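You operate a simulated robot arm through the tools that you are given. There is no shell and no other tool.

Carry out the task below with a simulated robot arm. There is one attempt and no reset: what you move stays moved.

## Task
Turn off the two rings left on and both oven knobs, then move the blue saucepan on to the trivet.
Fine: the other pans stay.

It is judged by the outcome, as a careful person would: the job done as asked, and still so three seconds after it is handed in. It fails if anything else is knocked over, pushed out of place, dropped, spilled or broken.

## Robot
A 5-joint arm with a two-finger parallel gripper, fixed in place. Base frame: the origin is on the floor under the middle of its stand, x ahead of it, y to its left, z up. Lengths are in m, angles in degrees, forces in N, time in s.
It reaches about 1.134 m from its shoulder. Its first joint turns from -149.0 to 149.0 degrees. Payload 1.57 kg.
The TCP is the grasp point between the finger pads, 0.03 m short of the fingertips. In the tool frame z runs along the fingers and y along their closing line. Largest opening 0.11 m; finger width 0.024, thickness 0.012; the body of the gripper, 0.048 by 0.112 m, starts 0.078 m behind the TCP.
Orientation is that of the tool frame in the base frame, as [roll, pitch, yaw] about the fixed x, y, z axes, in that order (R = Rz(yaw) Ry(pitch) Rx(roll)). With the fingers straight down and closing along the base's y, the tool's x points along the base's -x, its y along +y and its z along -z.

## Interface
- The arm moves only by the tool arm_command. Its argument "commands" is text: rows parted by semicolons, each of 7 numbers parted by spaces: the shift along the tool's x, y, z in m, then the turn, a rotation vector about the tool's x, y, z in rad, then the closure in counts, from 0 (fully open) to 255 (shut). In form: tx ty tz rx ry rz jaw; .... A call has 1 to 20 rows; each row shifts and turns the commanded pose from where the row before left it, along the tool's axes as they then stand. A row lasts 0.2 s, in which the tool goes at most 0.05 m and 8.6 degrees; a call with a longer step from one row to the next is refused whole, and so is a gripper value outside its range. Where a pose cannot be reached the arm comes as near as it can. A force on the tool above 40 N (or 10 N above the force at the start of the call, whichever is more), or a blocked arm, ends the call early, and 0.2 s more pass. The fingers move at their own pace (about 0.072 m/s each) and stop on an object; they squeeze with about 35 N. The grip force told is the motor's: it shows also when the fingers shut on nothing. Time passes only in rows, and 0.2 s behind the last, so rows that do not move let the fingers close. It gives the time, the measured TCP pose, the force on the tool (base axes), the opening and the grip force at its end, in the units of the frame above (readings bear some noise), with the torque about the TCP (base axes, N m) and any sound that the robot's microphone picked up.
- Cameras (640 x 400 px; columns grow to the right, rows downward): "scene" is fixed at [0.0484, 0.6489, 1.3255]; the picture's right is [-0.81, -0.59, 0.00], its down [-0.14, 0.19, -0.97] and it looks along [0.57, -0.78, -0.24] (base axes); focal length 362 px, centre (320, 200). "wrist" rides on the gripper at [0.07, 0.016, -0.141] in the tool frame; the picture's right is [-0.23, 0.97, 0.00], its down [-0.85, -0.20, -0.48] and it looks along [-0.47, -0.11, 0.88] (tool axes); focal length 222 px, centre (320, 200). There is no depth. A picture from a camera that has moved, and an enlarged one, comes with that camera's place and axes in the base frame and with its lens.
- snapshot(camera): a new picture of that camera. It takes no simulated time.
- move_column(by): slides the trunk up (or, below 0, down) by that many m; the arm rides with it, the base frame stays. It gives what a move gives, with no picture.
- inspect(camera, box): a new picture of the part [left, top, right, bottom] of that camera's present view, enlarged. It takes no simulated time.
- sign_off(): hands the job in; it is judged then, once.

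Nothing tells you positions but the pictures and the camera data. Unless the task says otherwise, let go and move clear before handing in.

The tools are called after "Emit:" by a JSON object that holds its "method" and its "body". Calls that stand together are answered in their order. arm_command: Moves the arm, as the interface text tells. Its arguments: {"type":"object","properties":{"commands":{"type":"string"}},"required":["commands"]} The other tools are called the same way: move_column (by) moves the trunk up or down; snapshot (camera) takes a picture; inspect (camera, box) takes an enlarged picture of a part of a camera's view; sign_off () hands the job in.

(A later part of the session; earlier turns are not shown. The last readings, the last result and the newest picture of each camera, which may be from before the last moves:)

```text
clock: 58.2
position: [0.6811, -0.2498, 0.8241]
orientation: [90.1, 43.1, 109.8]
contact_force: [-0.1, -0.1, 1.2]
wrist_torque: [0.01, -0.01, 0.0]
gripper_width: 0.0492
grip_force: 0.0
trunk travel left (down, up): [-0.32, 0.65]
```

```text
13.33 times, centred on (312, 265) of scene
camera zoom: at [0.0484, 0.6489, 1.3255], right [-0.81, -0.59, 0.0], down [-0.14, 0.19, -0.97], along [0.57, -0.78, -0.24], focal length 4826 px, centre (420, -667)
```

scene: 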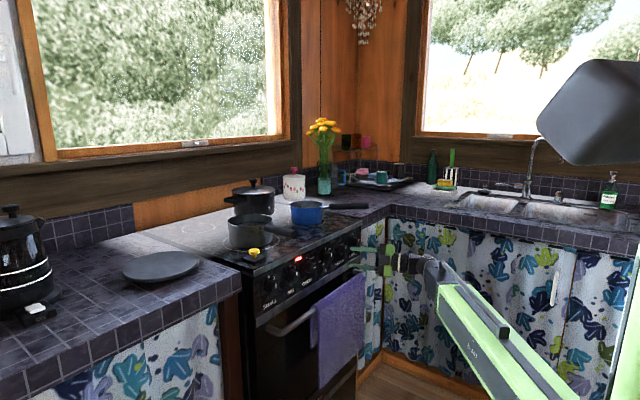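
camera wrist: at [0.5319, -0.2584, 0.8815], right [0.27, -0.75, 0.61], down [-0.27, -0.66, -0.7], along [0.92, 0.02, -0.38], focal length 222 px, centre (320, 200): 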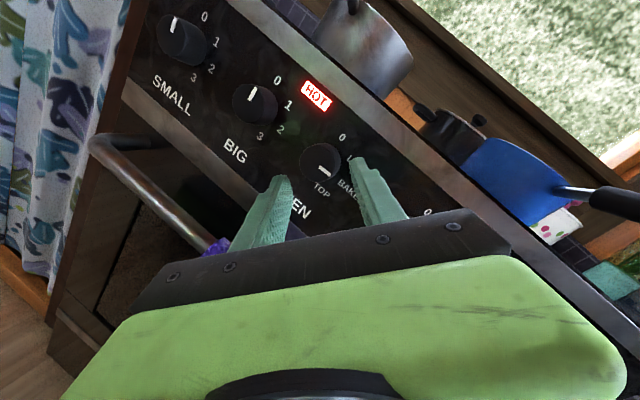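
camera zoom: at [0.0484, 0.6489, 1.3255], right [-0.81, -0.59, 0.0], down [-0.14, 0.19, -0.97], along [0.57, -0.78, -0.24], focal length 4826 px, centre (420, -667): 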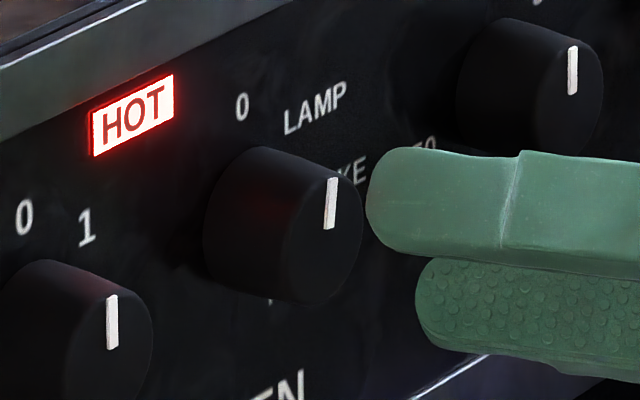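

OVEN's marker is about 9–10° short of "0". I'll roll back to near-vertical closing, go in again and finish the last part to the stop.

Emit:
{"method": "arm_command", "body": {"commands": "0 0 0 0 0 0.148 140; 0 0 0 0 0 0.148 140; 0 0 0 0 0 0.148 140; 0 0 0 0 0 0.148 140; 0 0 0 0 0 0.148 140; 0 0 0 0 0 0.148 140; 0 0 0.007 0 0 0 140; 0 0 0.007 0 0 0 140; 0 0 0.007 0 0 0 140; 0 0 0.007 0 0 0 140"}}

Emit:
{"method": "inspect", "body": {"camera": "wrist", "box": [240, 130, 400, 230]}}

```text
clock: 60.4
position: [0.706, -0.2411, 0.8246]
orientation: [90.1, -7.7, 109.5]
contact_force: [0.2, 0.3, -0.4]
wrist_torque: [-0.01, -0.01, 0.03]
gripper_width: 0.0498
grip_force: 0.1
trunk travel left (down, up): [-0.32, 0.65]
```

```text
4.00 times, centred on (320, 180) of wrist
camera zoom: at [0.5498, -0.2252, 0.8511], right [0.12, -0.33, 0.93], down [-0.18, -0.93, -0.31], along [0.98, -0.13, -0.17], focal length 888 px, centre (320, 280)
```

zoom: 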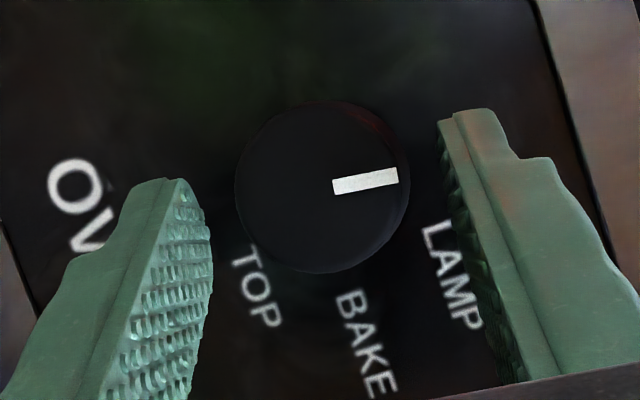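

Aligned again with near-vertical closing. I'll grip and turn the last ~11°.

Emit:
{"method": "arm_command", "body": {"commands": "0 0 0 0 0 0 200; 0 0 0 0 0 0 255; 0 0 0 0 0 0 255; 0 0 0 0 0 -0.06 255; 0 0 0 0 0 -0.06 255; 0 0 0 0 0 -0.06 255"}}

Emit:
{"method": "inspect", "body": {"camera": "wrist", "box": [240, 130, 400, 230]}}

Emit:
{"method": "inspect", "body": {"camera": "scene", "box": [290, 250, 335, 280]}}

```text
clock: 61.8
position: [0.707, -0.2405, 0.8251]
orientation: [90.0, 2.6, 109.6]
contact_force: [0.1, -3.9, 8.0]
wrist_torque: [1.05, -0.08, -0.14]
gripper_width: 0.0339
grip_force: 41.9
trunk travel left (down, up): [-0.32, 0.65]
```

```text
4.00 times, centred on (320, 180) of wrist
camera zoom: at [0.5482, -0.2221, 0.8389], right [0.06, -0.17, 0.98], down [-0.16, -0.97, -0.16], along [0.98, -0.15, -0.09], focal length 888 px, centre (320, 280)
```

zoom: 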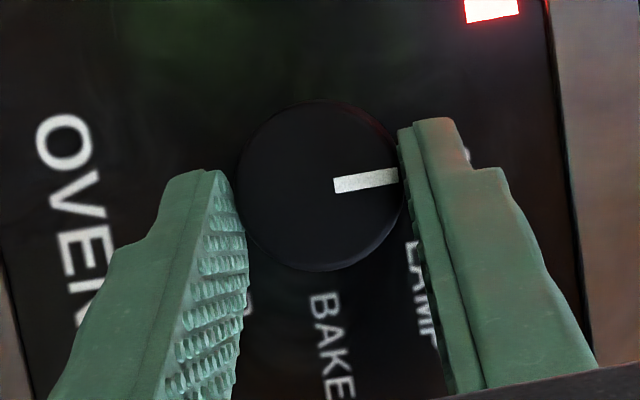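

```text
13.33 times, centred on (312, 265) of scene
camera zoom: at [0.0484, 0.6489, 1.3255], right [-0.81, -0.59, 0.0], down [-0.14, 0.19, -0.97], along [0.57, -0.78, -0.24], focal length 4826 px, centre (420, -667)
```

zoom: 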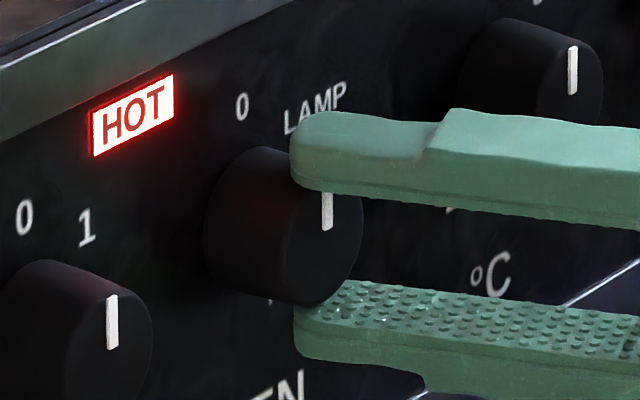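

There is a clear resisting torque (1.05 N·m), so OVEN is against its stop, and the marker looks upright. I'll release, back off, and verify all the knobs.

Emit:
{"method": "arm_command", "body": {"commands": "0 0 0 0 0 0 140; 0 0 0 0 0 0 140; 0 0 -0.015 0 0 0 140; 0 0 -0.0135 0 0 0 140"}}

Emit:
{"method": "snapshot", "body": {"camera": "wrist"}}

Emit:
{"method": "inspect", "body": {"camera": "scene", "box": [240, 220, 370, 310]}}

Emit:
{"method": "inspect", "body": {"camera": "scene", "box": [290, 250, 335, 280]}}

Emit:
{"method": "inspect", "body": {"camera": "wrist", "box": [240, 100, 400, 200]}}

```text
clock: 62.8
position: [0.6797, -0.2503, 0.8243]
orientation: [90.3, 2.6, 109.8]
contact_force: [-0.8, 0.6, 0.4]
wrist_torque: [-0.01, -0.05, -0.01]
gripper_width: 0.0496
grip_force: 0.0
trunk travel left (down, up): [-0.32, 0.65]
```

```text
taken
camera wrist: at [0.5225, -0.2322, 0.8387], right [0.06, -0.17, 0.98], down [-0.16, -0.97, -0.16], along [0.99, -0.15, -0.09], focal length 222 px, centre (320, 200)
```

wrist: 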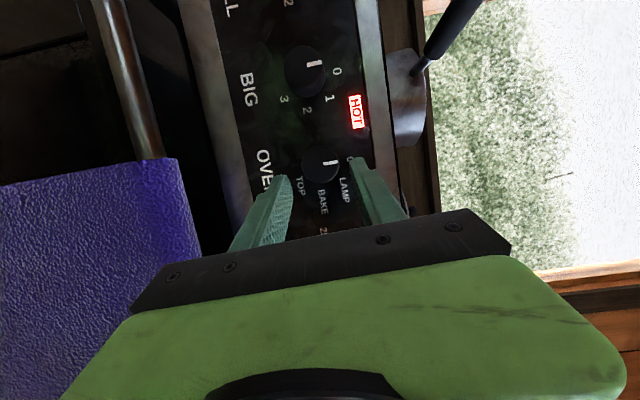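

```text
4.44 times, centred on (305, 265) of scene
camera zoom: at [0.0484, 0.6489, 1.3255], right [-0.81, -0.59, 0.0], down [-0.14, 0.19, -0.97], along [0.57, -0.78, -0.24], focal length 1609 px, centre (387, -89)
```

zoom: 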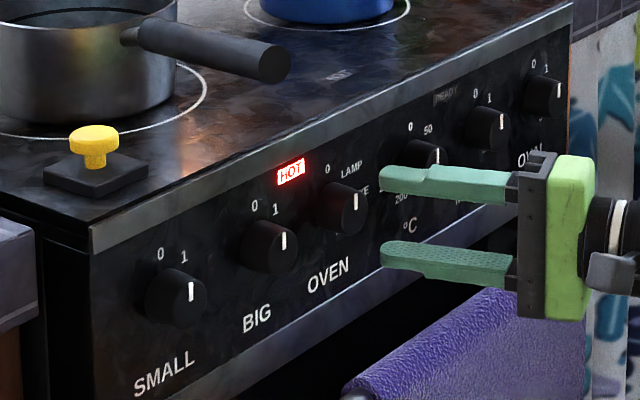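

```text
13.33 times, centred on (312, 265) of scene
camera zoom: at [0.0484, 0.6489, 1.3255], right [-0.81, -0.59, 0.0], down [-0.14, 0.19, -0.97], along [0.57, -0.78, -0.24], focal length 4826 px, centre (420, -667)
```

zoom: 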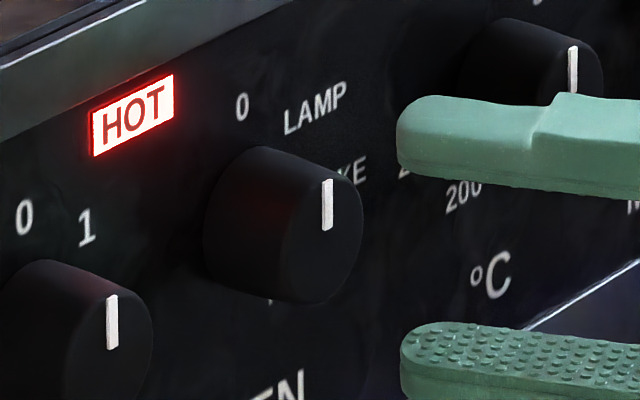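

```text
4.00 times, centred on (320, 150) of wrist
camera zoom: at [0.5225, -0.2322, 0.8387], right [0.06, -0.17, 0.98], down [-0.16, -0.97, -0.16], along [0.99, -0.15, -0.09], focal length 888 px, centre (320, 400)
```

zoom: 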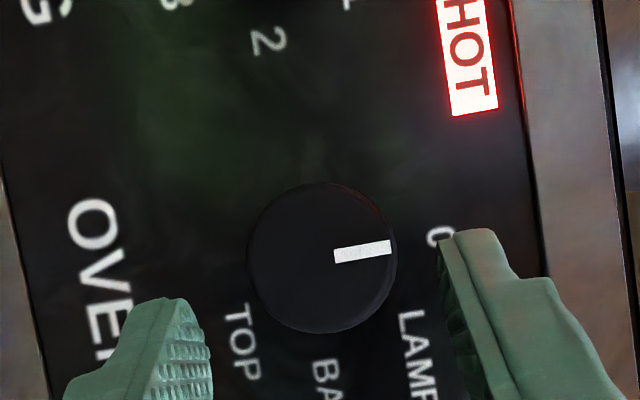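

All four knobs now read 0 and SMALL/BIG are untouched; the remaining HOT lamp looks like the oven's residual heat. Next I'll back away from the stove, square the tool up, and raise the trunk clear of the pan handles.

Emit:
{"method": "arm_command", "body": {"commands": "-0.02725 -0.00124 -0.02753 0 0 0 140; -0.02725 -0.00124 -0.02753 0 0 0 140; -0.02725 -0.00124 -0.02753 0 0 0 140; -0.02725 -0.00124 -0.02753 0 0 0 140; -0.02725 -0.00124 -0.02753 0 0 0 140; -0.02725 -0.00124 -0.02753 0 0 0 140; 0 0 0 0.0052 -0.1151 0 140; 0 0 0 0.0052 -0.1151 0 140; 0 0 0 0.0052 -0.1151 0 140; 0 0 0 0 0 0.124 140; 0 0 0 0 0 0.124 140; 0 0 0 0 0 0.124 140; 0 0 0 0 0 0.124 140"}}

Emit:
{"method": "snapshot", "body": {"camera": "wrist"}}

Emit:
{"method": "snapshot", "body": {"camera": "scene"}}

```text
clock: 65.6
position: [0.5789, -0.4594, 0.8237]
orientation: [90.0, -26.0, 89.8]
contact_force: [0.5, -0.3, -0.3]
wrist_torque: [-0.01, -0.01, 0.02]
gripper_width: 0.0497
grip_force: 0.1
trunk travel left (down, up): [-0.32, 0.65]
```

```text
taken
camera wrist: at [0.4374, -0.4031, 0.8708], right [0.0, -0.63, 0.78], down [-0.48, -0.68, -0.55], along [0.88, -0.37, -0.3], focal length 222 px, centre (320, 200)
```

wrist: 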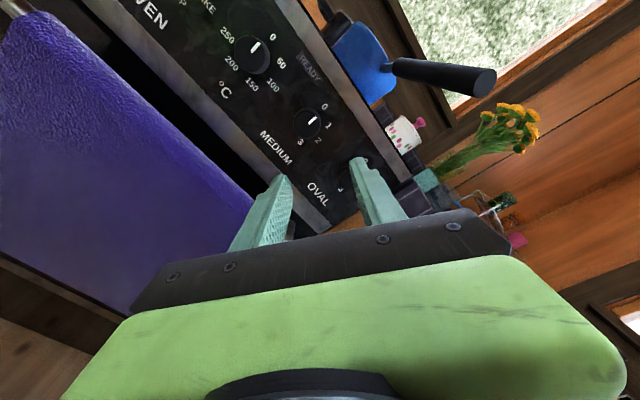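

```text
taken
```

scene: 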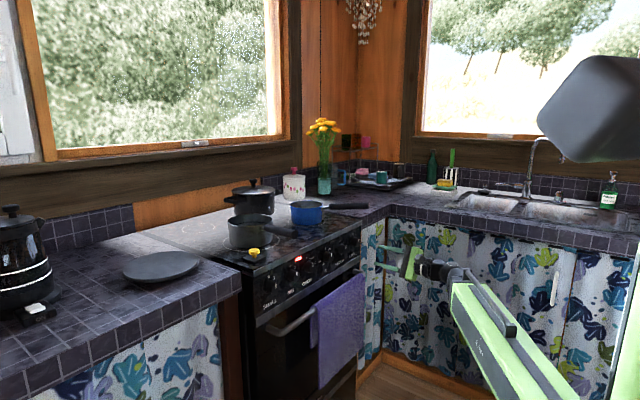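

Clear of the stove. The fingertips are at x≈0.61, and the blue pan's handle ends at x≈0.666, so I'll raise the trunk straight up by 0.53 m.

Emit:
{"method": "move_column", "body": {"by": 0.53}}

Emit:
{"method": "arm_command", "body": {"commands": "0 0 0 0.1286 -0.0622 0 60; 0 0 0 0.1286 -0.0622 0 60; 0 0 0 0.1286 -0.0622 0 60; 0 0 0 0.1286 -0.0622 0 60; 0 0 0 0.1286 -0.0622 0 60; 0 0 0 0.1286 -0.0622 0 60; 0 0 0 0.1286 -0.0622 0 60; 0 0 0 0.1286 -0.0622 0 60; 0 0 0 0.1286 -0.0622 0 60; 0 0 0 0.1286 -0.0622 0 60; 0 0 0 0.1286 -0.0622 0 60"}}

Emit:
{"method": "snapshot", "body": {"camera": "wrist"}}

Emit:
{"method": "snapshot", "body": {"camera": "scene"}}

```text
refused: 0.53 is not a number from -0.4 to 0.4
```

```text
clock: 68.0
position: [0.5786, -0.4602, 0.5876]
orientation: [-179.8, 0.2, 64.1]
contact_force: [-0.3, -0.2, -0.1]
wrist_torque: [0.01, 0.0, -0.03]
gripper_width: 0.0842
grip_force: 0.0
out of reach, approached as far as the arm can: row 1, 2, 3, 4, 5, 6, 7, 8, 9, 10
trunk travel left (down, up): [-0.32, 0.65]
```

```text
taken
camera wrist: at [0.624, -0.4034, 0.7289], right [0.78, -0.63, 0.0], down [-0.55, -0.68, 0.48], along [-0.31, -0.37, -0.88], focal length 222 px, centre (320, 200)
```

wrist: 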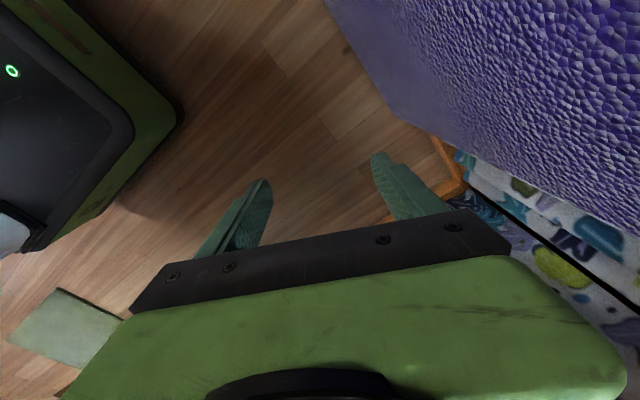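

```text
taken
```

scene: 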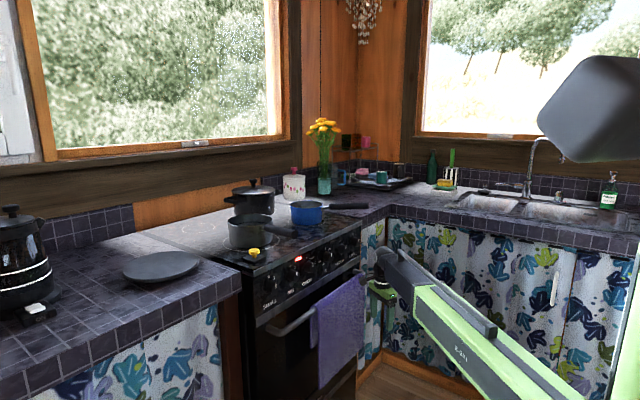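

The column step was refused (max 0.4 m), so the arm pitched down at the lower height instead; there was no contact and nothing moved. I'll pull back 6 cm from the stove and raise the trunk in two steps, one call at a time.

Emit:
{"method": "arm_command", "body": {"commands": "-0.013 -0.027 0 0 0 0 60; -0.013 -0.027 0 0 0 0 60; 0 0 0 0 0 0 60"}}

Emit:
{"method": "inspect", "body": {"camera": "scene", "box": [240, 180, 460, 320]}}

```text
clock: 68.8
position: [0.5185, -0.4578, 0.5874]
orientation: [-179.9, 0.2, 64.1]
contact_force: [0.2, 0.6, -0.6]
wrist_torque: [-0.02, 0.02, 0.01]
gripper_width: 0.0842
grip_force: 0.0
trunk travel left (down, up): [-0.32, 0.65]
```

```text
2.86 times, centred on (350, 250) of scene
camera zoom: at [0.0484, 0.6489, 1.3255], right [-0.81, -0.59, 0.0], down [-0.14, 0.19, -0.97], along [0.57, -0.78, -0.24], focal length 1034 px, centre (234, 57)
```

zoom: 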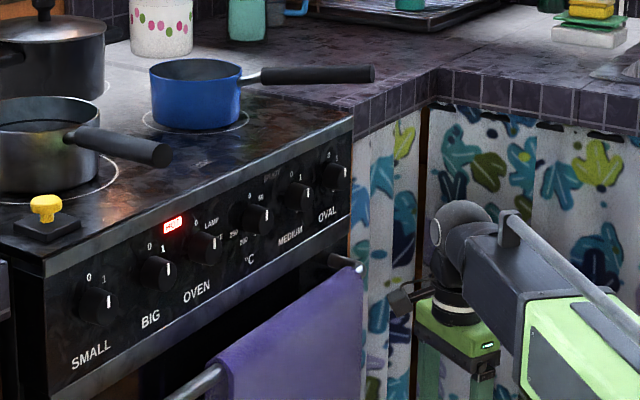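

Everything is undisturbed and there is now plenty of room. Raising the trunk by 0.4 m.

Emit:
{"method": "move_column", "body": {"by": 0.4}}

```text
clock: 72.6
position: [0.5195, -0.4585, 0.9858]
orientation: [-179.9, 0.1, 64.2]
contact_force: [-0.6, 0.2, 0.9]
wrist_torque: [0.02, 0.0, 0.06]
gripper_width: 0.0839
grip_force: 0.1
trunk travel left (down, up): [-0.72, 0.25]
```

The tool points straight down at z≈0.99 and is clear of the stove. I'll raise another 0.18 m so it can pass over the pans with room to look.

Emit:
{"method": "move_column", "body": {"by": 0.18}}

Emit:
{"method": "snapshot", "body": {"camera": "wrist"}}

Emit:
{"method": "snapshot", "body": {"camera": "scene"}}

```text
clock: 74.6
position: [0.5182, -0.4585, 1.1661]
orientation: [-179.8, 0.1, 64.2]
contact_force: [0.3, 1.1, -0.1]
wrist_torque: [0.0, 0.0, 0.03]
gripper_width: 0.084
grip_force: 0.1
trunk travel left (down, up): [-0.9, 0.07]
```

```text
taken
camera wrist: at [0.5636, -0.4028, 1.3089], right [0.78, -0.63, 0.0], down [-0.55, -0.68, 0.48], along [-0.3, -0.37, -0.88], focal length 222 px, centre (320, 200)
```

wrist: 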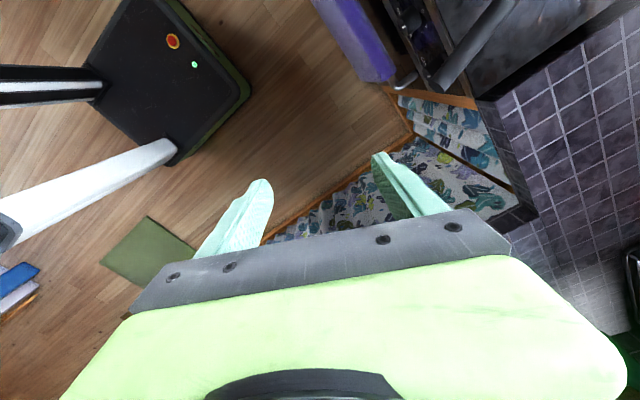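

```text
taken
```

scene: 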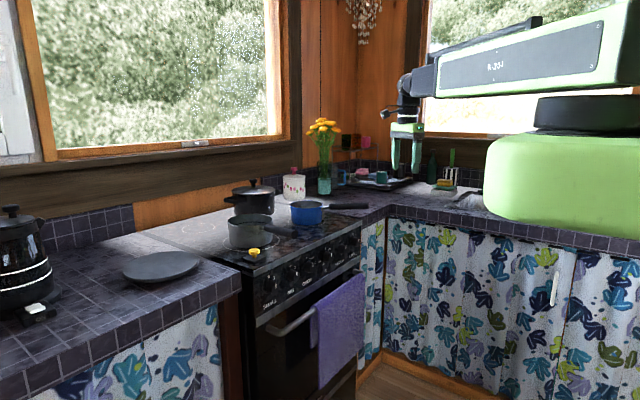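

I'm at z≈1.17, above everything on the hob. I'll extend over to just short of the blue pan's near wall and look down at it.

Emit:
{"method": "arm_command", "body": {"commands": "0.0269 0.0365 0 0 0 0 60; 0.0269 0.0365 0 0 0 0 60; 0.0269 0.0365 0 0 0 0 60; 0.0269 0.0365 0 0 0 0 60; 0.0269 0.0365 0 0 0 0 60; 0.0269 0.0365 0 0 0 0 60; 0.0269 0.0365 0 0 0 0 60"}}

Emit:
{"method": "snapshot", "body": {"camera": "wrist"}}

Emit:
{"method": "snapshot", "body": {"camera": "scene"}}

```text
clock: 76.2
position: [0.8312, -0.4014, 1.1659]
orientation: [-179.9, 0.0, 64.0]
contact_force: [0.4, -0.3, -0.9]
wrist_torque: [-0.01, -0.02, -0.02]
gripper_width: 0.0844
grip_force: 0.0
trunk travel left (down, up): [-0.9, 0.07]
```

```text
taken
camera wrist: at [0.8763, -0.3452, 1.3084], right [0.78, -0.63, 0.0], down [-0.55, -0.68, 0.48], along [-0.3, -0.37, -0.88], focal length 222 px, centre (320, 200)
```

wrist: 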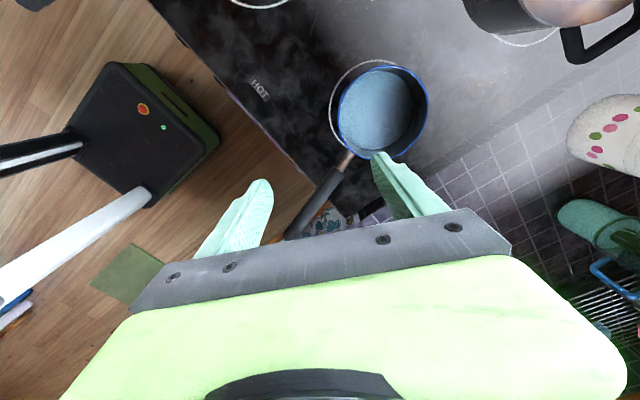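

```text
taken
```

scene: 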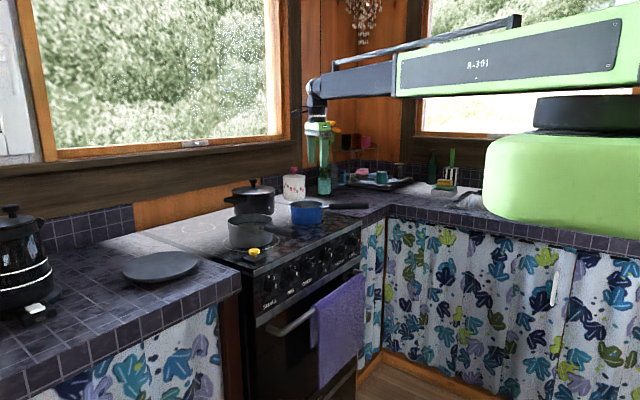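

Emit:
{"method": "inspect", "body": {"camera": "wrist", "box": [280, 40, 440, 240]}}

Emit:
{"method": "inspect", "body": {"camera": "wrist", "box": [320, 50, 440, 170]}}

Emit:
{"method": "inspect", "body": {"camera": "scene", "box": [270, 185, 390, 265]}}

```text
2.00 times, centred on (360, 140) of wrist
camera zoom: at [0.8763, -0.3452, 1.3084], right [0.78, -0.63, 0.0], down [-0.55, -0.68, 0.48], along [-0.3, -0.37, -0.88], focal length 444 px, centre (240, 320)
```

zoom: 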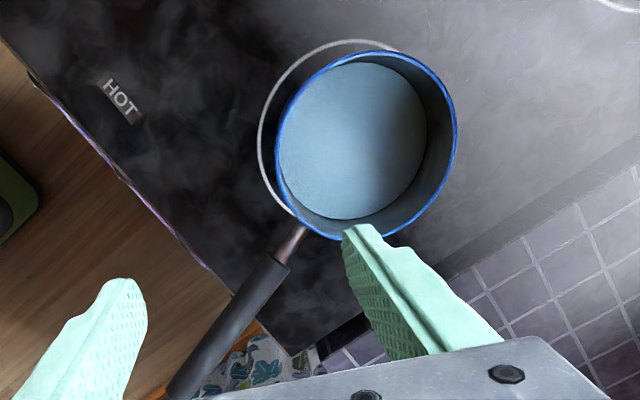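

```text
3.33 times, centred on (380, 110) of wrist
camera zoom: at [0.8763, -0.3452, 1.3084], right [0.78, -0.63, 0.0], down [-0.55, -0.68, 0.48], along [-0.3, -0.37, -0.88], focal length 740 px, centre (120, 500)
```

zoom: 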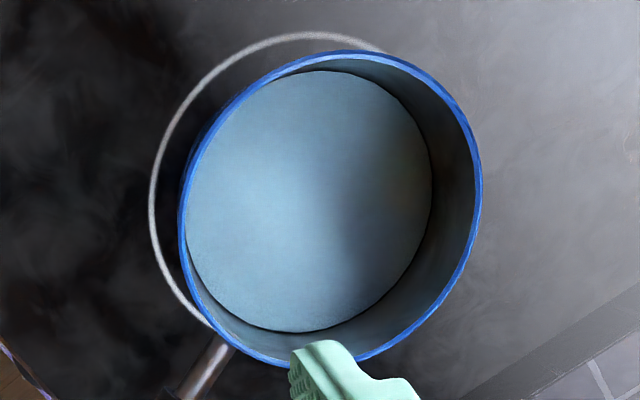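

```text
5.00 times, centred on (330, 225) of scene
camera zoom: at [0.0484, 0.6489, 1.3255], right [-0.81, -0.59, 0.0], down [-0.14, 0.19, -0.97], along [0.57, -0.78, -0.24], focal length 1810 px, centre (270, 75)
```

zoom: 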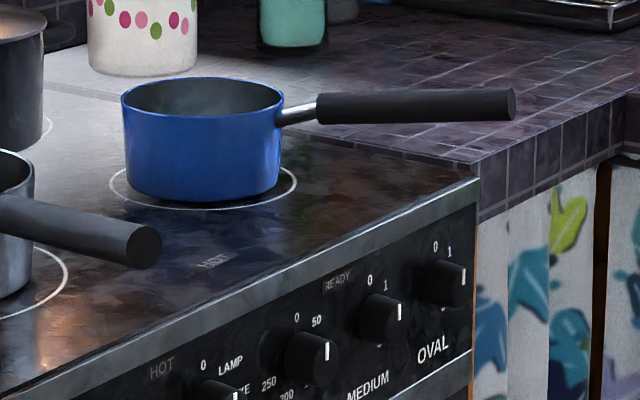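

The blue pan's centre measures (0.914, -0.441), radius 0.065, rim at z≈0.968, handle pointing towards the robot; the HOT lamp has now gone out. I'll grip its near wall with one finger inside and one outside, so I'll line up over the wall and descend to just above the rim.

Emit:
{"method": "arm_command", "body": {"commands": "0.0004 0.0279 0 0 0 0 110; 0 0 0 0 0 0 110"}}

Emit:
{"method": "move_column", "body": {"by": -0.14}}

Emit:
{"method": "snapshot", "body": {"camera": "wrist"}}

Emit:
{"method": "inspect", "body": {"camera": "wrist", "box": [220, 90, 460, 240]}}

Emit:
{"method": "inspect", "body": {"camera": "scene", "box": [250, 140, 400, 240]}}

```text
clock: 76.8
position: [0.8468, -0.4083, 1.1671]
orientation: [-179.9, 0.1, 64.1]
contact_force: [-0.2, 0.8, 0.3]
wrist_torque: [0.01, 0.02, -0.02]
gripper_width: 0.0627
grip_force: 0.1
out of reach, approached as far as the arm can: row 1
trunk travel left (down, up): [-0.9, 0.07]
```

```text
clock: 78.5
position: [0.8459, -0.4087, 1.0266]
orientation: [-179.9, 0.1, 64.1]
contact_force: [0.2, 0.1, 0.2]
wrist_torque: [-0.01, -0.02, 0.0]
gripper_width: 0.0627
grip_force: 0.0
trunk travel left (down, up): [-0.76, 0.21]
```

```text
taken
camera wrist: at [0.8916, -0.3532, 1.169], right [0.78, -0.63, 0.0], down [-0.55, -0.68, 0.48], along [-0.3, -0.37, -0.88], focal length 222 px, centre (320, 200)
```

wrist: 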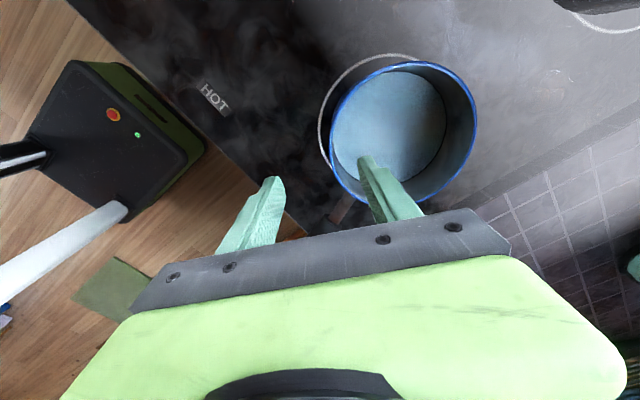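

```text
2.67 times, centred on (340, 165) of wrist
camera zoom: at [0.8916, -0.3532, 1.169], right [0.78, -0.63, 0.0], down [-0.55, -0.68, 0.48], along [-0.3, -0.37, -0.88], focal length 592 px, centre (267, 293)
```

zoom: 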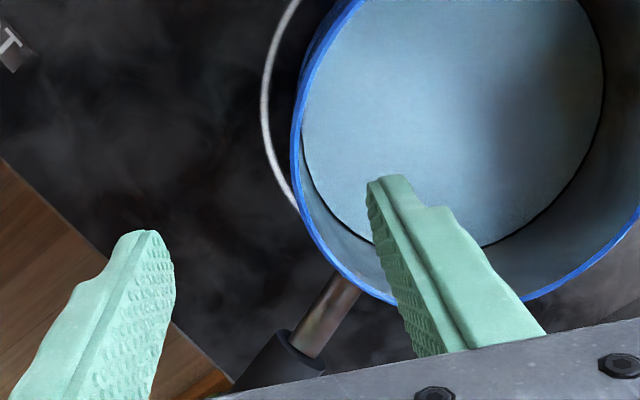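

```text
4.00 times, centred on (325, 190) of scene
camera zoom: at [0.0484, 0.6489, 1.3255], right [-0.81, -0.59, 0.0], down [-0.14, 0.19, -0.97], along [0.57, -0.78, -0.24], focal length 1448 px, centre (300, 240)
```

zoom: 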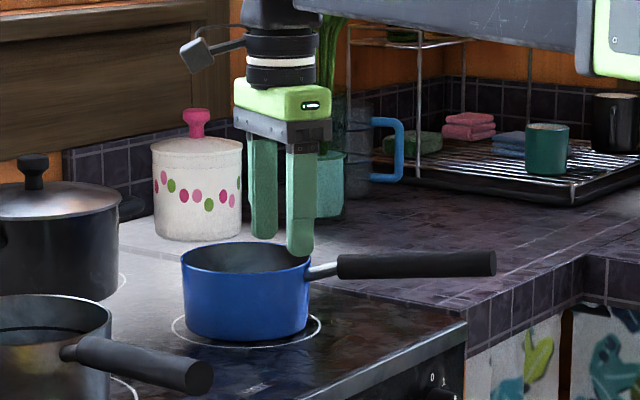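

Vertical reach tops out at radius 0.94 m, about 1 cm short of the pan wall, so I'll lean the tool outward by 3.5° to reach it. The wall point I want is (0.857, -0.413).

Emit:
{"method": "arm_command", "body": {"commands": "0 0 0 -0.061 0 0 110; 0 0.0106 0 0 0 0 110; 0 0 0 0 0 0 110"}}

Emit:
{"method": "inspect", "body": {"camera": "wrist", "box": [220, 90, 460, 240]}}

```text
clock: 79.3
position: [0.8549, -0.414, 1.0271]
orientation: [176.8, 0.1, 64.1]
contact_force: [0.0, 0.1, -0.1]
wrist_torque: [0.01, 0.0, -0.02]
gripper_width: 0.0626
grip_force: 0.0
trunk travel left (down, up): [-0.76, 0.21]
```

```text
2.67 times, centred on (340, 165) of wrist
camera zoom: at [0.8928, -0.354, 1.1703], right [0.77, -0.63, 0.06], down [-0.58, -0.67, 0.47], along [-0.25, -0.4, -0.88], focal length 592 px, centre (267, 293)
```

zoom: 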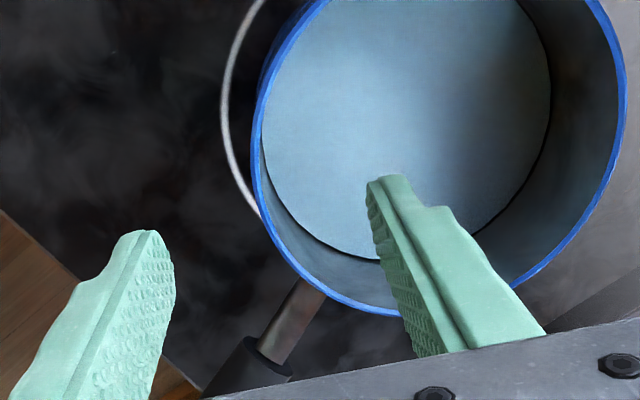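

The wall should end up centred between the pads within about half a millimetre once lowered. I'll descend 4 cm, check, then the remaining 3 cm.

Emit:
{"method": "move_column", "body": {"by": -0.045}}

Emit:
{"method": "inspect", "body": {"camera": "wrist", "box": [220, 90, 460, 240]}}

Emit:
{"method": "inspect", "body": {"camera": "scene", "box": [250, 150, 400, 250]}}

```text
clock: 80.2
position: [0.8544, -0.4126, 0.9822]
orientation: [176.6, 0.1, 64.1]
contact_force: [0.3, -0.1, 0.0]
wrist_torque: [0.0, -0.02, 0.02]
gripper_width: 0.0627
grip_force: 0.1
trunk travel left (down, up): [-0.715, 0.255]
```

```text
2.67 times, centred on (340, 165) of wrist
camera zoom: at [0.8929, -0.3539, 1.1252], right [0.77, -0.63, 0.06], down [-0.58, -0.67, 0.47], along [-0.25, -0.4, -0.88], focal length 592 px, centre (267, 293)
```

zoom: 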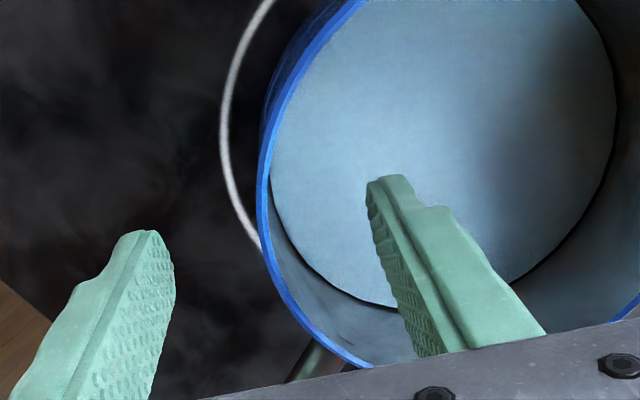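

```text
4.00 times, centred on (325, 200) of scene
camera zoom: at [0.0484, 0.6489, 1.3255], right [-0.81, -0.59, 0.0], down [-0.14, 0.19, -0.97], along [0.57, -0.78, -0.24], focal length 1448 px, centre (300, 200)
```

zoom: 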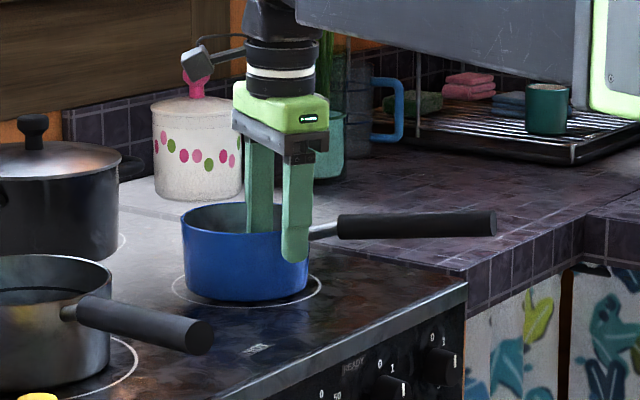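

One finger is inside the pan and one outside, and both are clear of the handle. I'll lower the remaining 3 cm.

Emit:
{"method": "move_column", "body": {"by": -0.03}}

Emit:
{"method": "inspect", "body": {"camera": "wrist", "box": [220, 90, 460, 240]}}

Emit:
{"method": "inspect", "body": {"camera": "scene", "box": [280, 180, 370, 240]}}

```text
clock: 80.9
position: [0.8552, -0.4139, 0.9536]
orientation: [176.6, 0.1, 64.1]
contact_force: [-0.6, 0.2, -0.2]
wrist_torque: [0.01, 0.0, 0.06]
gripper_width: 0.0627
grip_force: 0.2
trunk travel left (down, up): [-0.685, 0.285]
```

```text
2.67 times, centred on (340, 165) of wrist
camera zoom: at [0.8929, -0.3539, 1.0952], right [0.77, -0.63, 0.06], down [-0.58, -0.67, 0.47], along [-0.25, -0.4, -0.88], focal length 592 px, centre (267, 293)
```

zoom: 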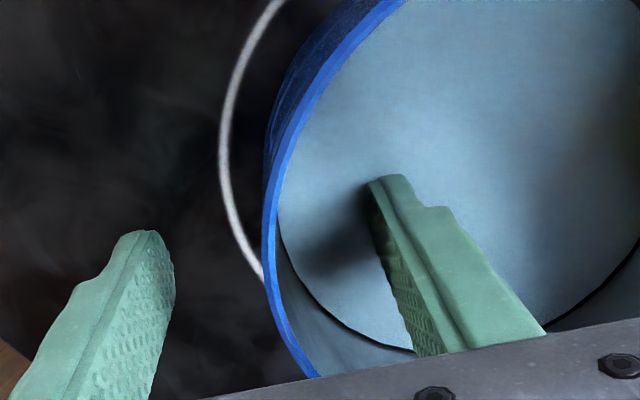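

```text
6.67 times, centred on (325, 210) of scene
camera zoom: at [0.0484, 0.6489, 1.3255], right [-0.81, -0.59, 0.0], down [-0.14, 0.19, -0.97], along [0.57, -0.78, -0.24], focal length 2413 px, centre (287, 133)
```

zoom: 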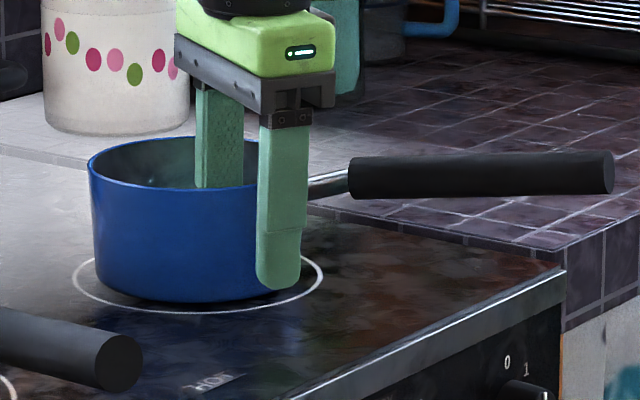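

Depth is right: fingertips about 4 cm below the rim and not touching the bottom, wall nearly centred. I'll close on the wall.

Emit:
{"method": "arm_command", "body": {"commands": "0 0 0 0 0 0 190; 0 0 0 0 0 0 225; 0 0 0 0 0 0 240; 0 0 0 0 0 0 255; 0 0 0 0 0 0 255; 0 0 0 0 0 0 255"}}

Emit:
{"method": "inspect", "body": {"camera": "wrist", "box": [220, 90, 460, 240]}}

Emit:
{"method": "inspect", "body": {"camera": "scene", "box": [280, 180, 370, 240]}}

```text
clock: 82.3
position: [0.8555, -0.4131, 0.9521]
orientation: [176.7, 0.1, 64.1]
contact_force: [-1.0, 0.4, -0.4]
wrist_torque: [0.1, 0.12, -0.08]
gripper_width: 0.0037
grip_force: 24.5
trunk travel left (down, up): [-0.685, 0.285]
```

```text
2.67 times, centred on (340, 165) of wrist
camera zoom: at [0.8929, -0.3539, 1.0951], right [0.77, -0.63, 0.06], down [-0.58, -0.67, 0.47], along [-0.26, -0.4, -0.88], focal length 592 px, centre (267, 293)
```

zoom: 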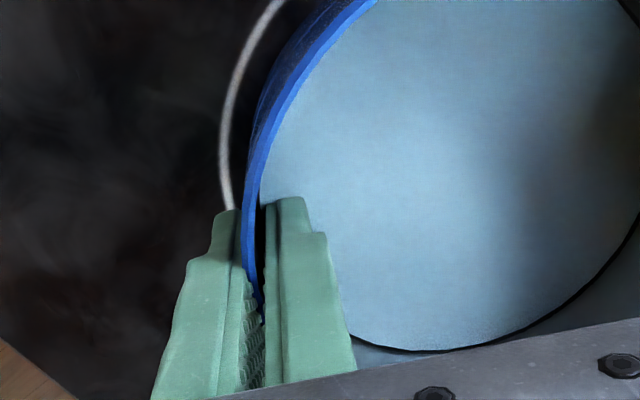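

```text
6.67 times, centred on (325, 210) of scene
camera zoom: at [0.0484, 0.6489, 1.3255], right [-0.81, -0.59, 0.0], down [-0.14, 0.19, -0.97], along [0.57, -0.78, -0.24], focal length 2413 px, centre (287, 133)
```

zoom: 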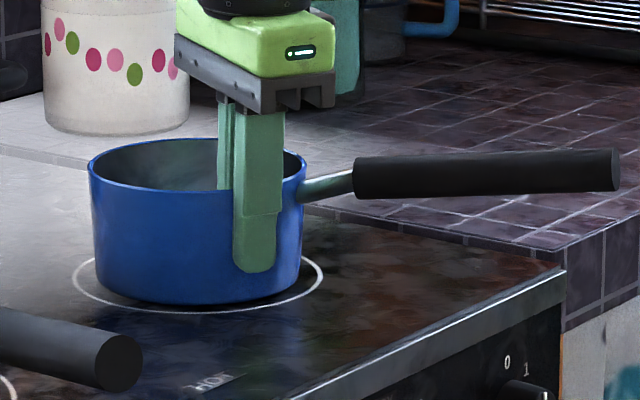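

The wall is gripped at 3.7 mm. I'll hold a moment for full squeeze and then lift just 1 cm to see if the pan comes up level.

Emit:
{"method": "arm_command", "body": {"commands": "0 0 0 0 0 0 255; 0 0 0 0 0 0 255; 0 0 0 0 0 0 255"}}

Emit:
{"method": "move_column", "body": {"by": 0.012}}

Emit:
{"method": "inspect", "body": {"camera": "scene", "box": [280, 180, 370, 240]}}

Emit:
{"method": "inspect", "body": {"camera": "wrist", "box": [220, 90, 460, 240]}}

```text
clock: 83.1
position: [0.8564, -0.4129, 0.9526]
orientation: [176.7, 0.1, 64.1]
contact_force: [-1.0, 0.2, 0.2]
wrist_torque: [0.21, 0.13, 0.01]
gripper_width: 0.0034
grip_force: 24.3
trunk travel left (down, up): [-0.685, 0.285]
```

```text
clock: 83.7
position: [0.8553, -0.4137, 0.965]
orientation: [176.6, 0.0, 64.1]
contact_force: [0.7, -0.2, -5.2]
wrist_torque: [0.19, 0.15, 0.02]
gripper_width: 0.0033
grip_force: 24.5
trunk travel left (down, up): [-0.697, 0.273]
```

```text
6.67 times, centred on (325, 210) of scene
camera zoom: at [0.0484, 0.6489, 1.3255], right [-0.81, -0.59, 0.0], down [-0.14, 0.19, -0.97], along [0.57, -0.78, -0.24], focal length 2413 px, centre (287, 133)
```

zoom: 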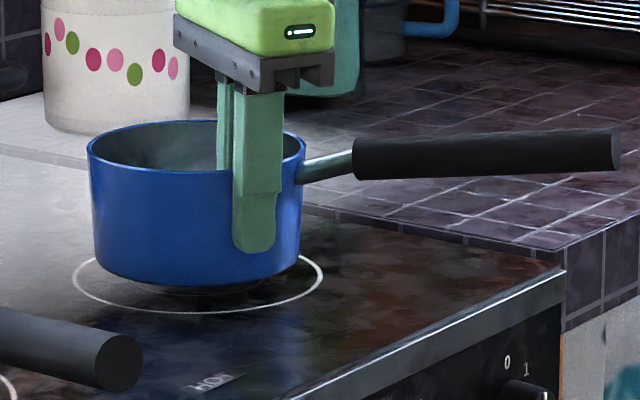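

```text
2.67 times, centred on (340, 165) of wrist
camera zoom: at [0.8936, -0.3543, 1.1065], right [0.77, -0.63, 0.06], down [-0.58, -0.67, 0.47], along [-0.26, -0.4, -0.88], focal length 592 px, centre (267, 293)
```

zoom: 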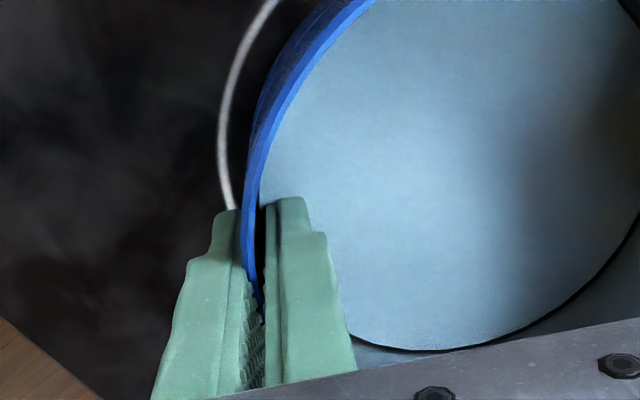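

The pan came up cleanly and level (about 0.53 kg), with no slip seen at the wall. I'll lift it well above the other pans.

Emit:
{"method": "move_column", "body": {"by": 0.06}}

Emit:
{"method": "snapshot", "body": {"camera": "scene"}}

Emit:
{"method": "inspect", "body": {"camera": "wrist", "box": [220, 90, 460, 240]}}

```text
clock: 84.7
position: [0.8567, -0.414, 1.0243]
orientation: [176.6, 0.1, 64.2]
contact_force: [0.3, 0.0, -6.5]
wrist_torque: [0.19, 0.18, 0.01]
gripper_width: 0.0033
grip_force: 24.2
trunk travel left (down, up): [-0.757, 0.213]
```

```text
taken
```

scene: 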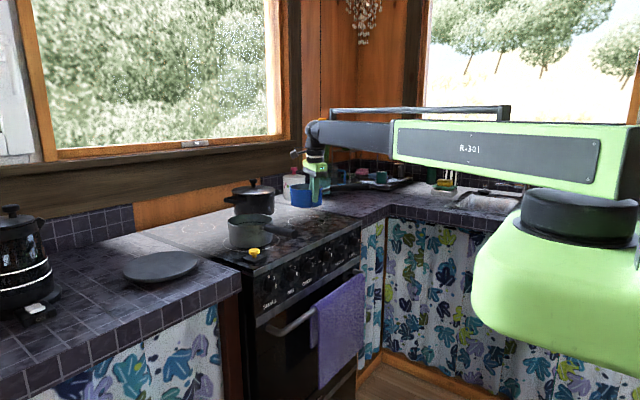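

```text
2.67 times, centred on (340, 165) of wrist
camera zoom: at [0.8935, -0.3543, 1.1665], right [0.77, -0.63, 0.06], down [-0.58, -0.67, 0.47], along [-0.26, -0.4, -0.88], focal length 592 px, centre (267, 293)
```

zoom: 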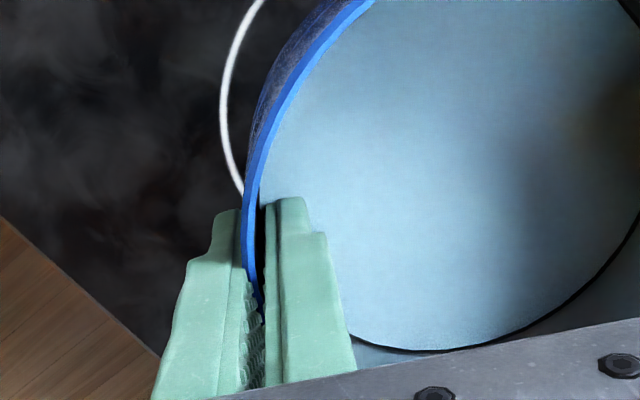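

Emit:
{"method": "inspect", "body": {"camera": "scene", "box": [270, 140, 390, 220]}}

Emit:
{"method": "snapshot", "body": {"camera": "wrist"}}

```text
5.00 times, centred on (330, 180) of scene
camera zoom: at [0.0484, 0.6489, 1.3255], right [-0.81, -0.59, 0.0], down [-0.14, 0.19, -0.97], along [0.57, -0.78, -0.24], focal length 1810 px, centre (270, 300)
```

zoom: 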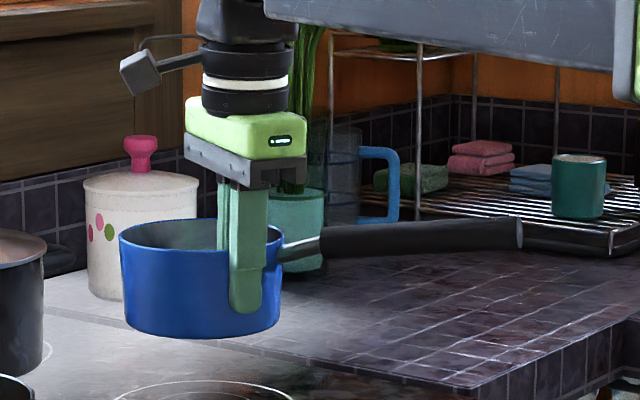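

```text
taken
camera wrist: at [0.8935, -0.3543, 1.1665], right [0.77, -0.63, 0.06], down [-0.58, -0.67, 0.47], along [-0.26, -0.4, -0.88], focal length 222 px, centre (320, 200)
```

wrist: 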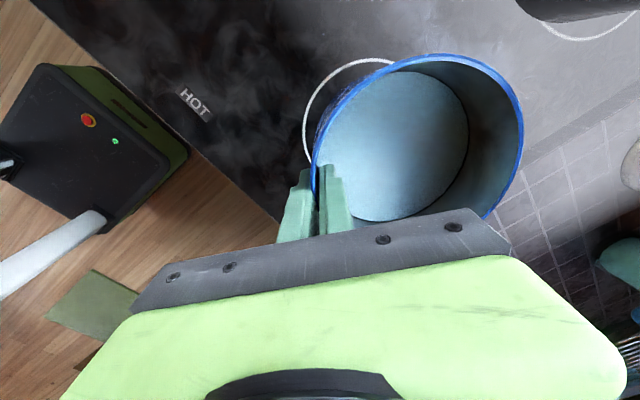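

The pan hangs level with its handle clear below the boom. I'll raise another 0.13 m before carrying it across.

Emit:
{"method": "move_column", "body": {"by": 0.13}}

Emit:
{"method": "snapshot", "body": {"camera": "scene"}}

```text
clock: 86.3
position: [0.855, -0.4142, 1.1534]
orientation: [176.6, 0.0, 63.9]
contact_force: [-0.4, 1.3, -5.8]
wrist_torque: [0.2, 0.16, 0.01]
gripper_width: 0.0034
grip_force: 24.5
trunk travel left (down, up): [-0.887, 0.083]
```

```text
taken
```

scene: 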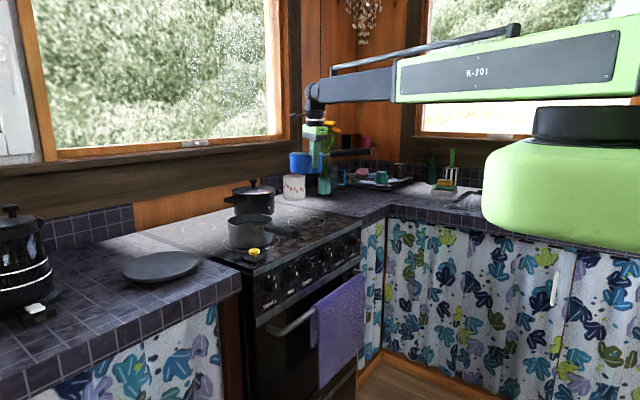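

High enough to clear the pot lid. I'll carry the pan half-way towards the trivet in a gentle, straight, level move, keeping its orientation.

Emit:
{"method": "arm_command", "body": {"commands": "0.0046 -0.0021 -0.0001 0 0 0 255; 0.0091 -0.0041 -0.0002 0 0 0 255; 0.0182 -0.0083 -0.0005 0 0 0 255; 0.0228 -0.0103 -0.0006 0 0 0 255; 0.0228 -0.0103 -0.0006 0 0 0 255; 0.0228 -0.0103 -0.0006 0 0 0 255; 0.0228 -0.0103 -0.0006 0 0 0 255; 0.0228 -0.0103 -0.0006 0 0 0 255; 0.0228 -0.0103 -0.0006 0 0 0 255; 0.0228 -0.0103 -0.0006 0 0 0 255; 0.0228 -0.0103 -0.0006 0 0 0 255; 0.0228 -0.0103 -0.0006 0 0 0 255; 0.0182 -0.0083 -0.0005 0 0 0 255; 0.0091 -0.0041 -0.0002 0 0 0 255; 0.0046 -0.0021 -0.0001 0 0 0 255"}}

Emit:
{"method": "snapshot", "body": {"camera": "scene"}}

Emit:
{"method": "snapshot", "body": {"camera": "wrist"}}

```text
clock: 89.5
position: [0.8639, -0.118, 1.1534]
orientation: [176.5, 0.1, 63.9]
contact_force: [0.3, -0.3, -4.4]
wrist_torque: [0.18, 0.17, -0.01]
gripper_width: 0.003
grip_force: 24.1
trunk travel left (down, up): [-0.887, 0.083]
```

```text
taken
```

scene: 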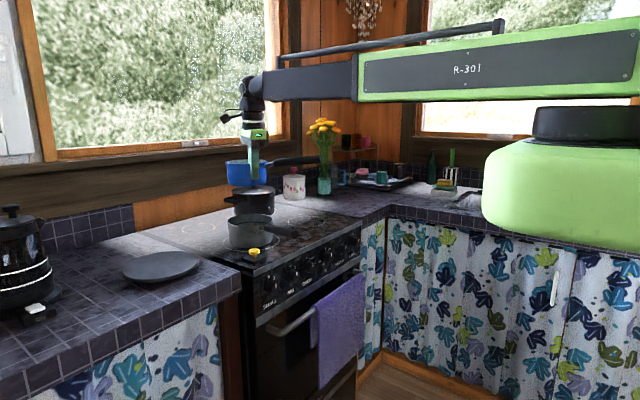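

```text
taken
camera wrist: at [0.9009, -0.0585, 1.2967], right [0.77, -0.63, 0.06], down [-0.58, -0.67, 0.47], along [-0.26, -0.4, -0.88], focal length 222 px, centre (320, 200)
```

wrist: 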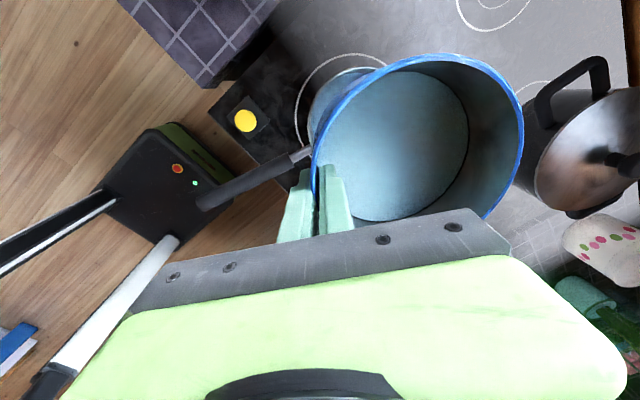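

Half-way, with the pan level and everything below undisturbed. I'll carry it the remaining 0.32 m to above the trivet.

Emit:
{"method": "arm_command", "body": {"commands": "0.0046 -0.0021 -0.0001 0 0 0 255; 0.0091 -0.0041 -0.0002 0 0 0 255; 0.0182 -0.0083 -0.0005 0 0 0 255; 0.0228 -0.0103 -0.0006 0 0 0 255; 0.0228 -0.0103 -0.0006 0 0 0 255; 0.0228 -0.0103 -0.0006 0 0 0 255; 0.0228 -0.0103 -0.0006 0 0 0 255; 0.0228 -0.0103 -0.0006 0 0 0 255; 0.0228 -0.0103 -0.0006 0 0 0 255; 0.0228 -0.0103 -0.0006 0 0 0 255; 0.0228 -0.0103 -0.0006 0 0 0 255; 0.0228 -0.0103 -0.0006 0 0 0 255; 0.0182 -0.0083 -0.0005 0 0 0 255; 0.0182 -0.0083 -0.0005 0 0 0 255; 0.0091 -0.0041 -0.0002 0 0 0 255; 0.0046 -0.0021 -0.0001 0 0 0 255"}}

Emit:
{"method": "snapshot", "body": {"camera": "scene"}}

Emit:
{"method": "snapshot", "body": {"camera": "wrist"}}

```text
clock: 92.9
position: [0.8721, 0.196, 1.1535]
orientation: [176.7, 0.1, 64.1]
contact_force: [1.1, 0.5, -5.5]
wrist_torque: [0.16, 0.16, -0.01]
gripper_width: 0.0034
grip_force: 24.7
trunk travel left (down, up): [-0.887, 0.083]
```

```text
taken
```

scene: 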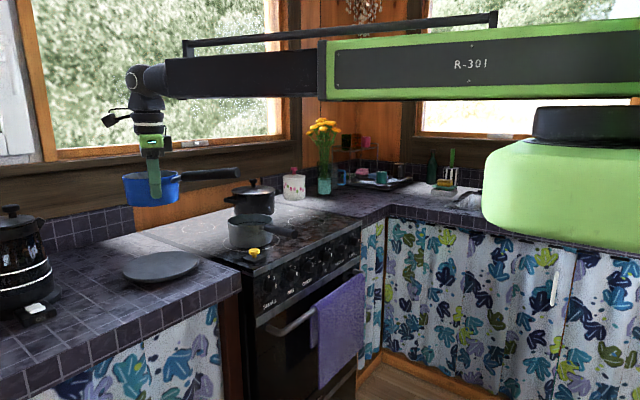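

```text
taken
camera wrist: at [0.91, 0.2556, 1.2966], right [0.77, -0.63, 0.06], down [-0.58, -0.67, 0.47], along [-0.26, -0.4, -0.88], focal length 222 px, centre (320, 200)
```

wrist: 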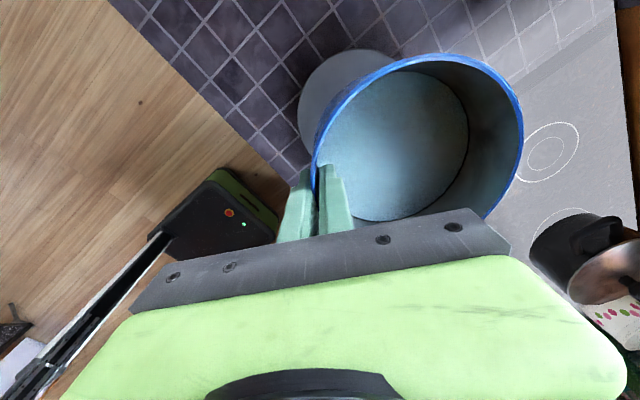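

The pan is above the trivet by the scene view. I'll look closer to confirm the trivet's centre before lowering.

Emit:
{"method": "inspect", "body": {"camera": "wrist", "box": [270, 30, 430, 230]}}

Emit:
{"method": "inspect", "body": {"camera": "scene", "box": [80, 140, 260, 300]}}

```text
2.00 times, centred on (350, 130) of wrist
camera zoom: at [0.91, 0.2556, 1.2966], right [0.77, -0.63, 0.06], down [-0.58, -0.67, 0.47], along [-0.26, -0.4, -0.88], focal length 444 px, centre (260, 340)
```

zoom: 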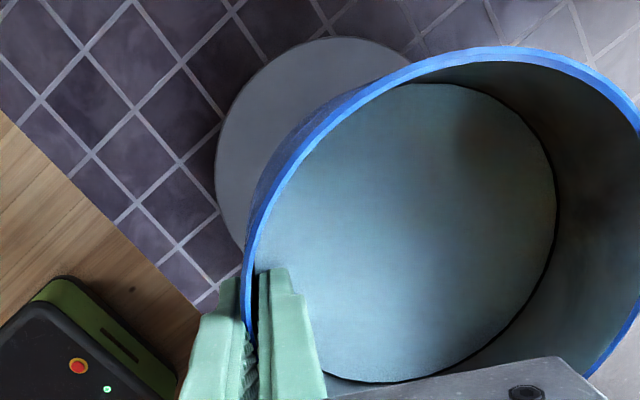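

```text
2.50 times, centred on (170, 220) of scene
camera zoom: at [0.0484, 0.6489, 1.3255], right [-0.81, -0.59, 0.0], down [-0.14, 0.19, -0.97], along [0.57, -0.78, -0.24], focal length 905 px, centre (695, 150)
```

zoom: 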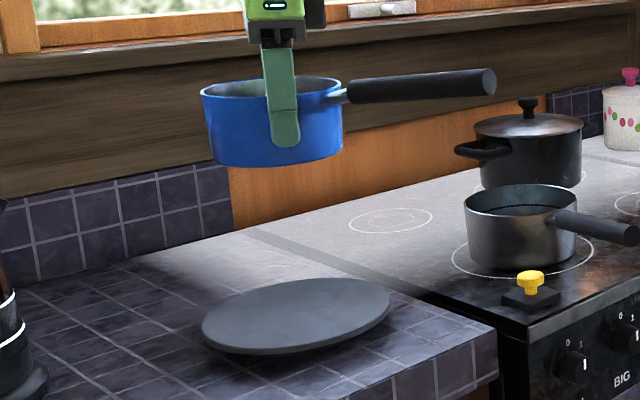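

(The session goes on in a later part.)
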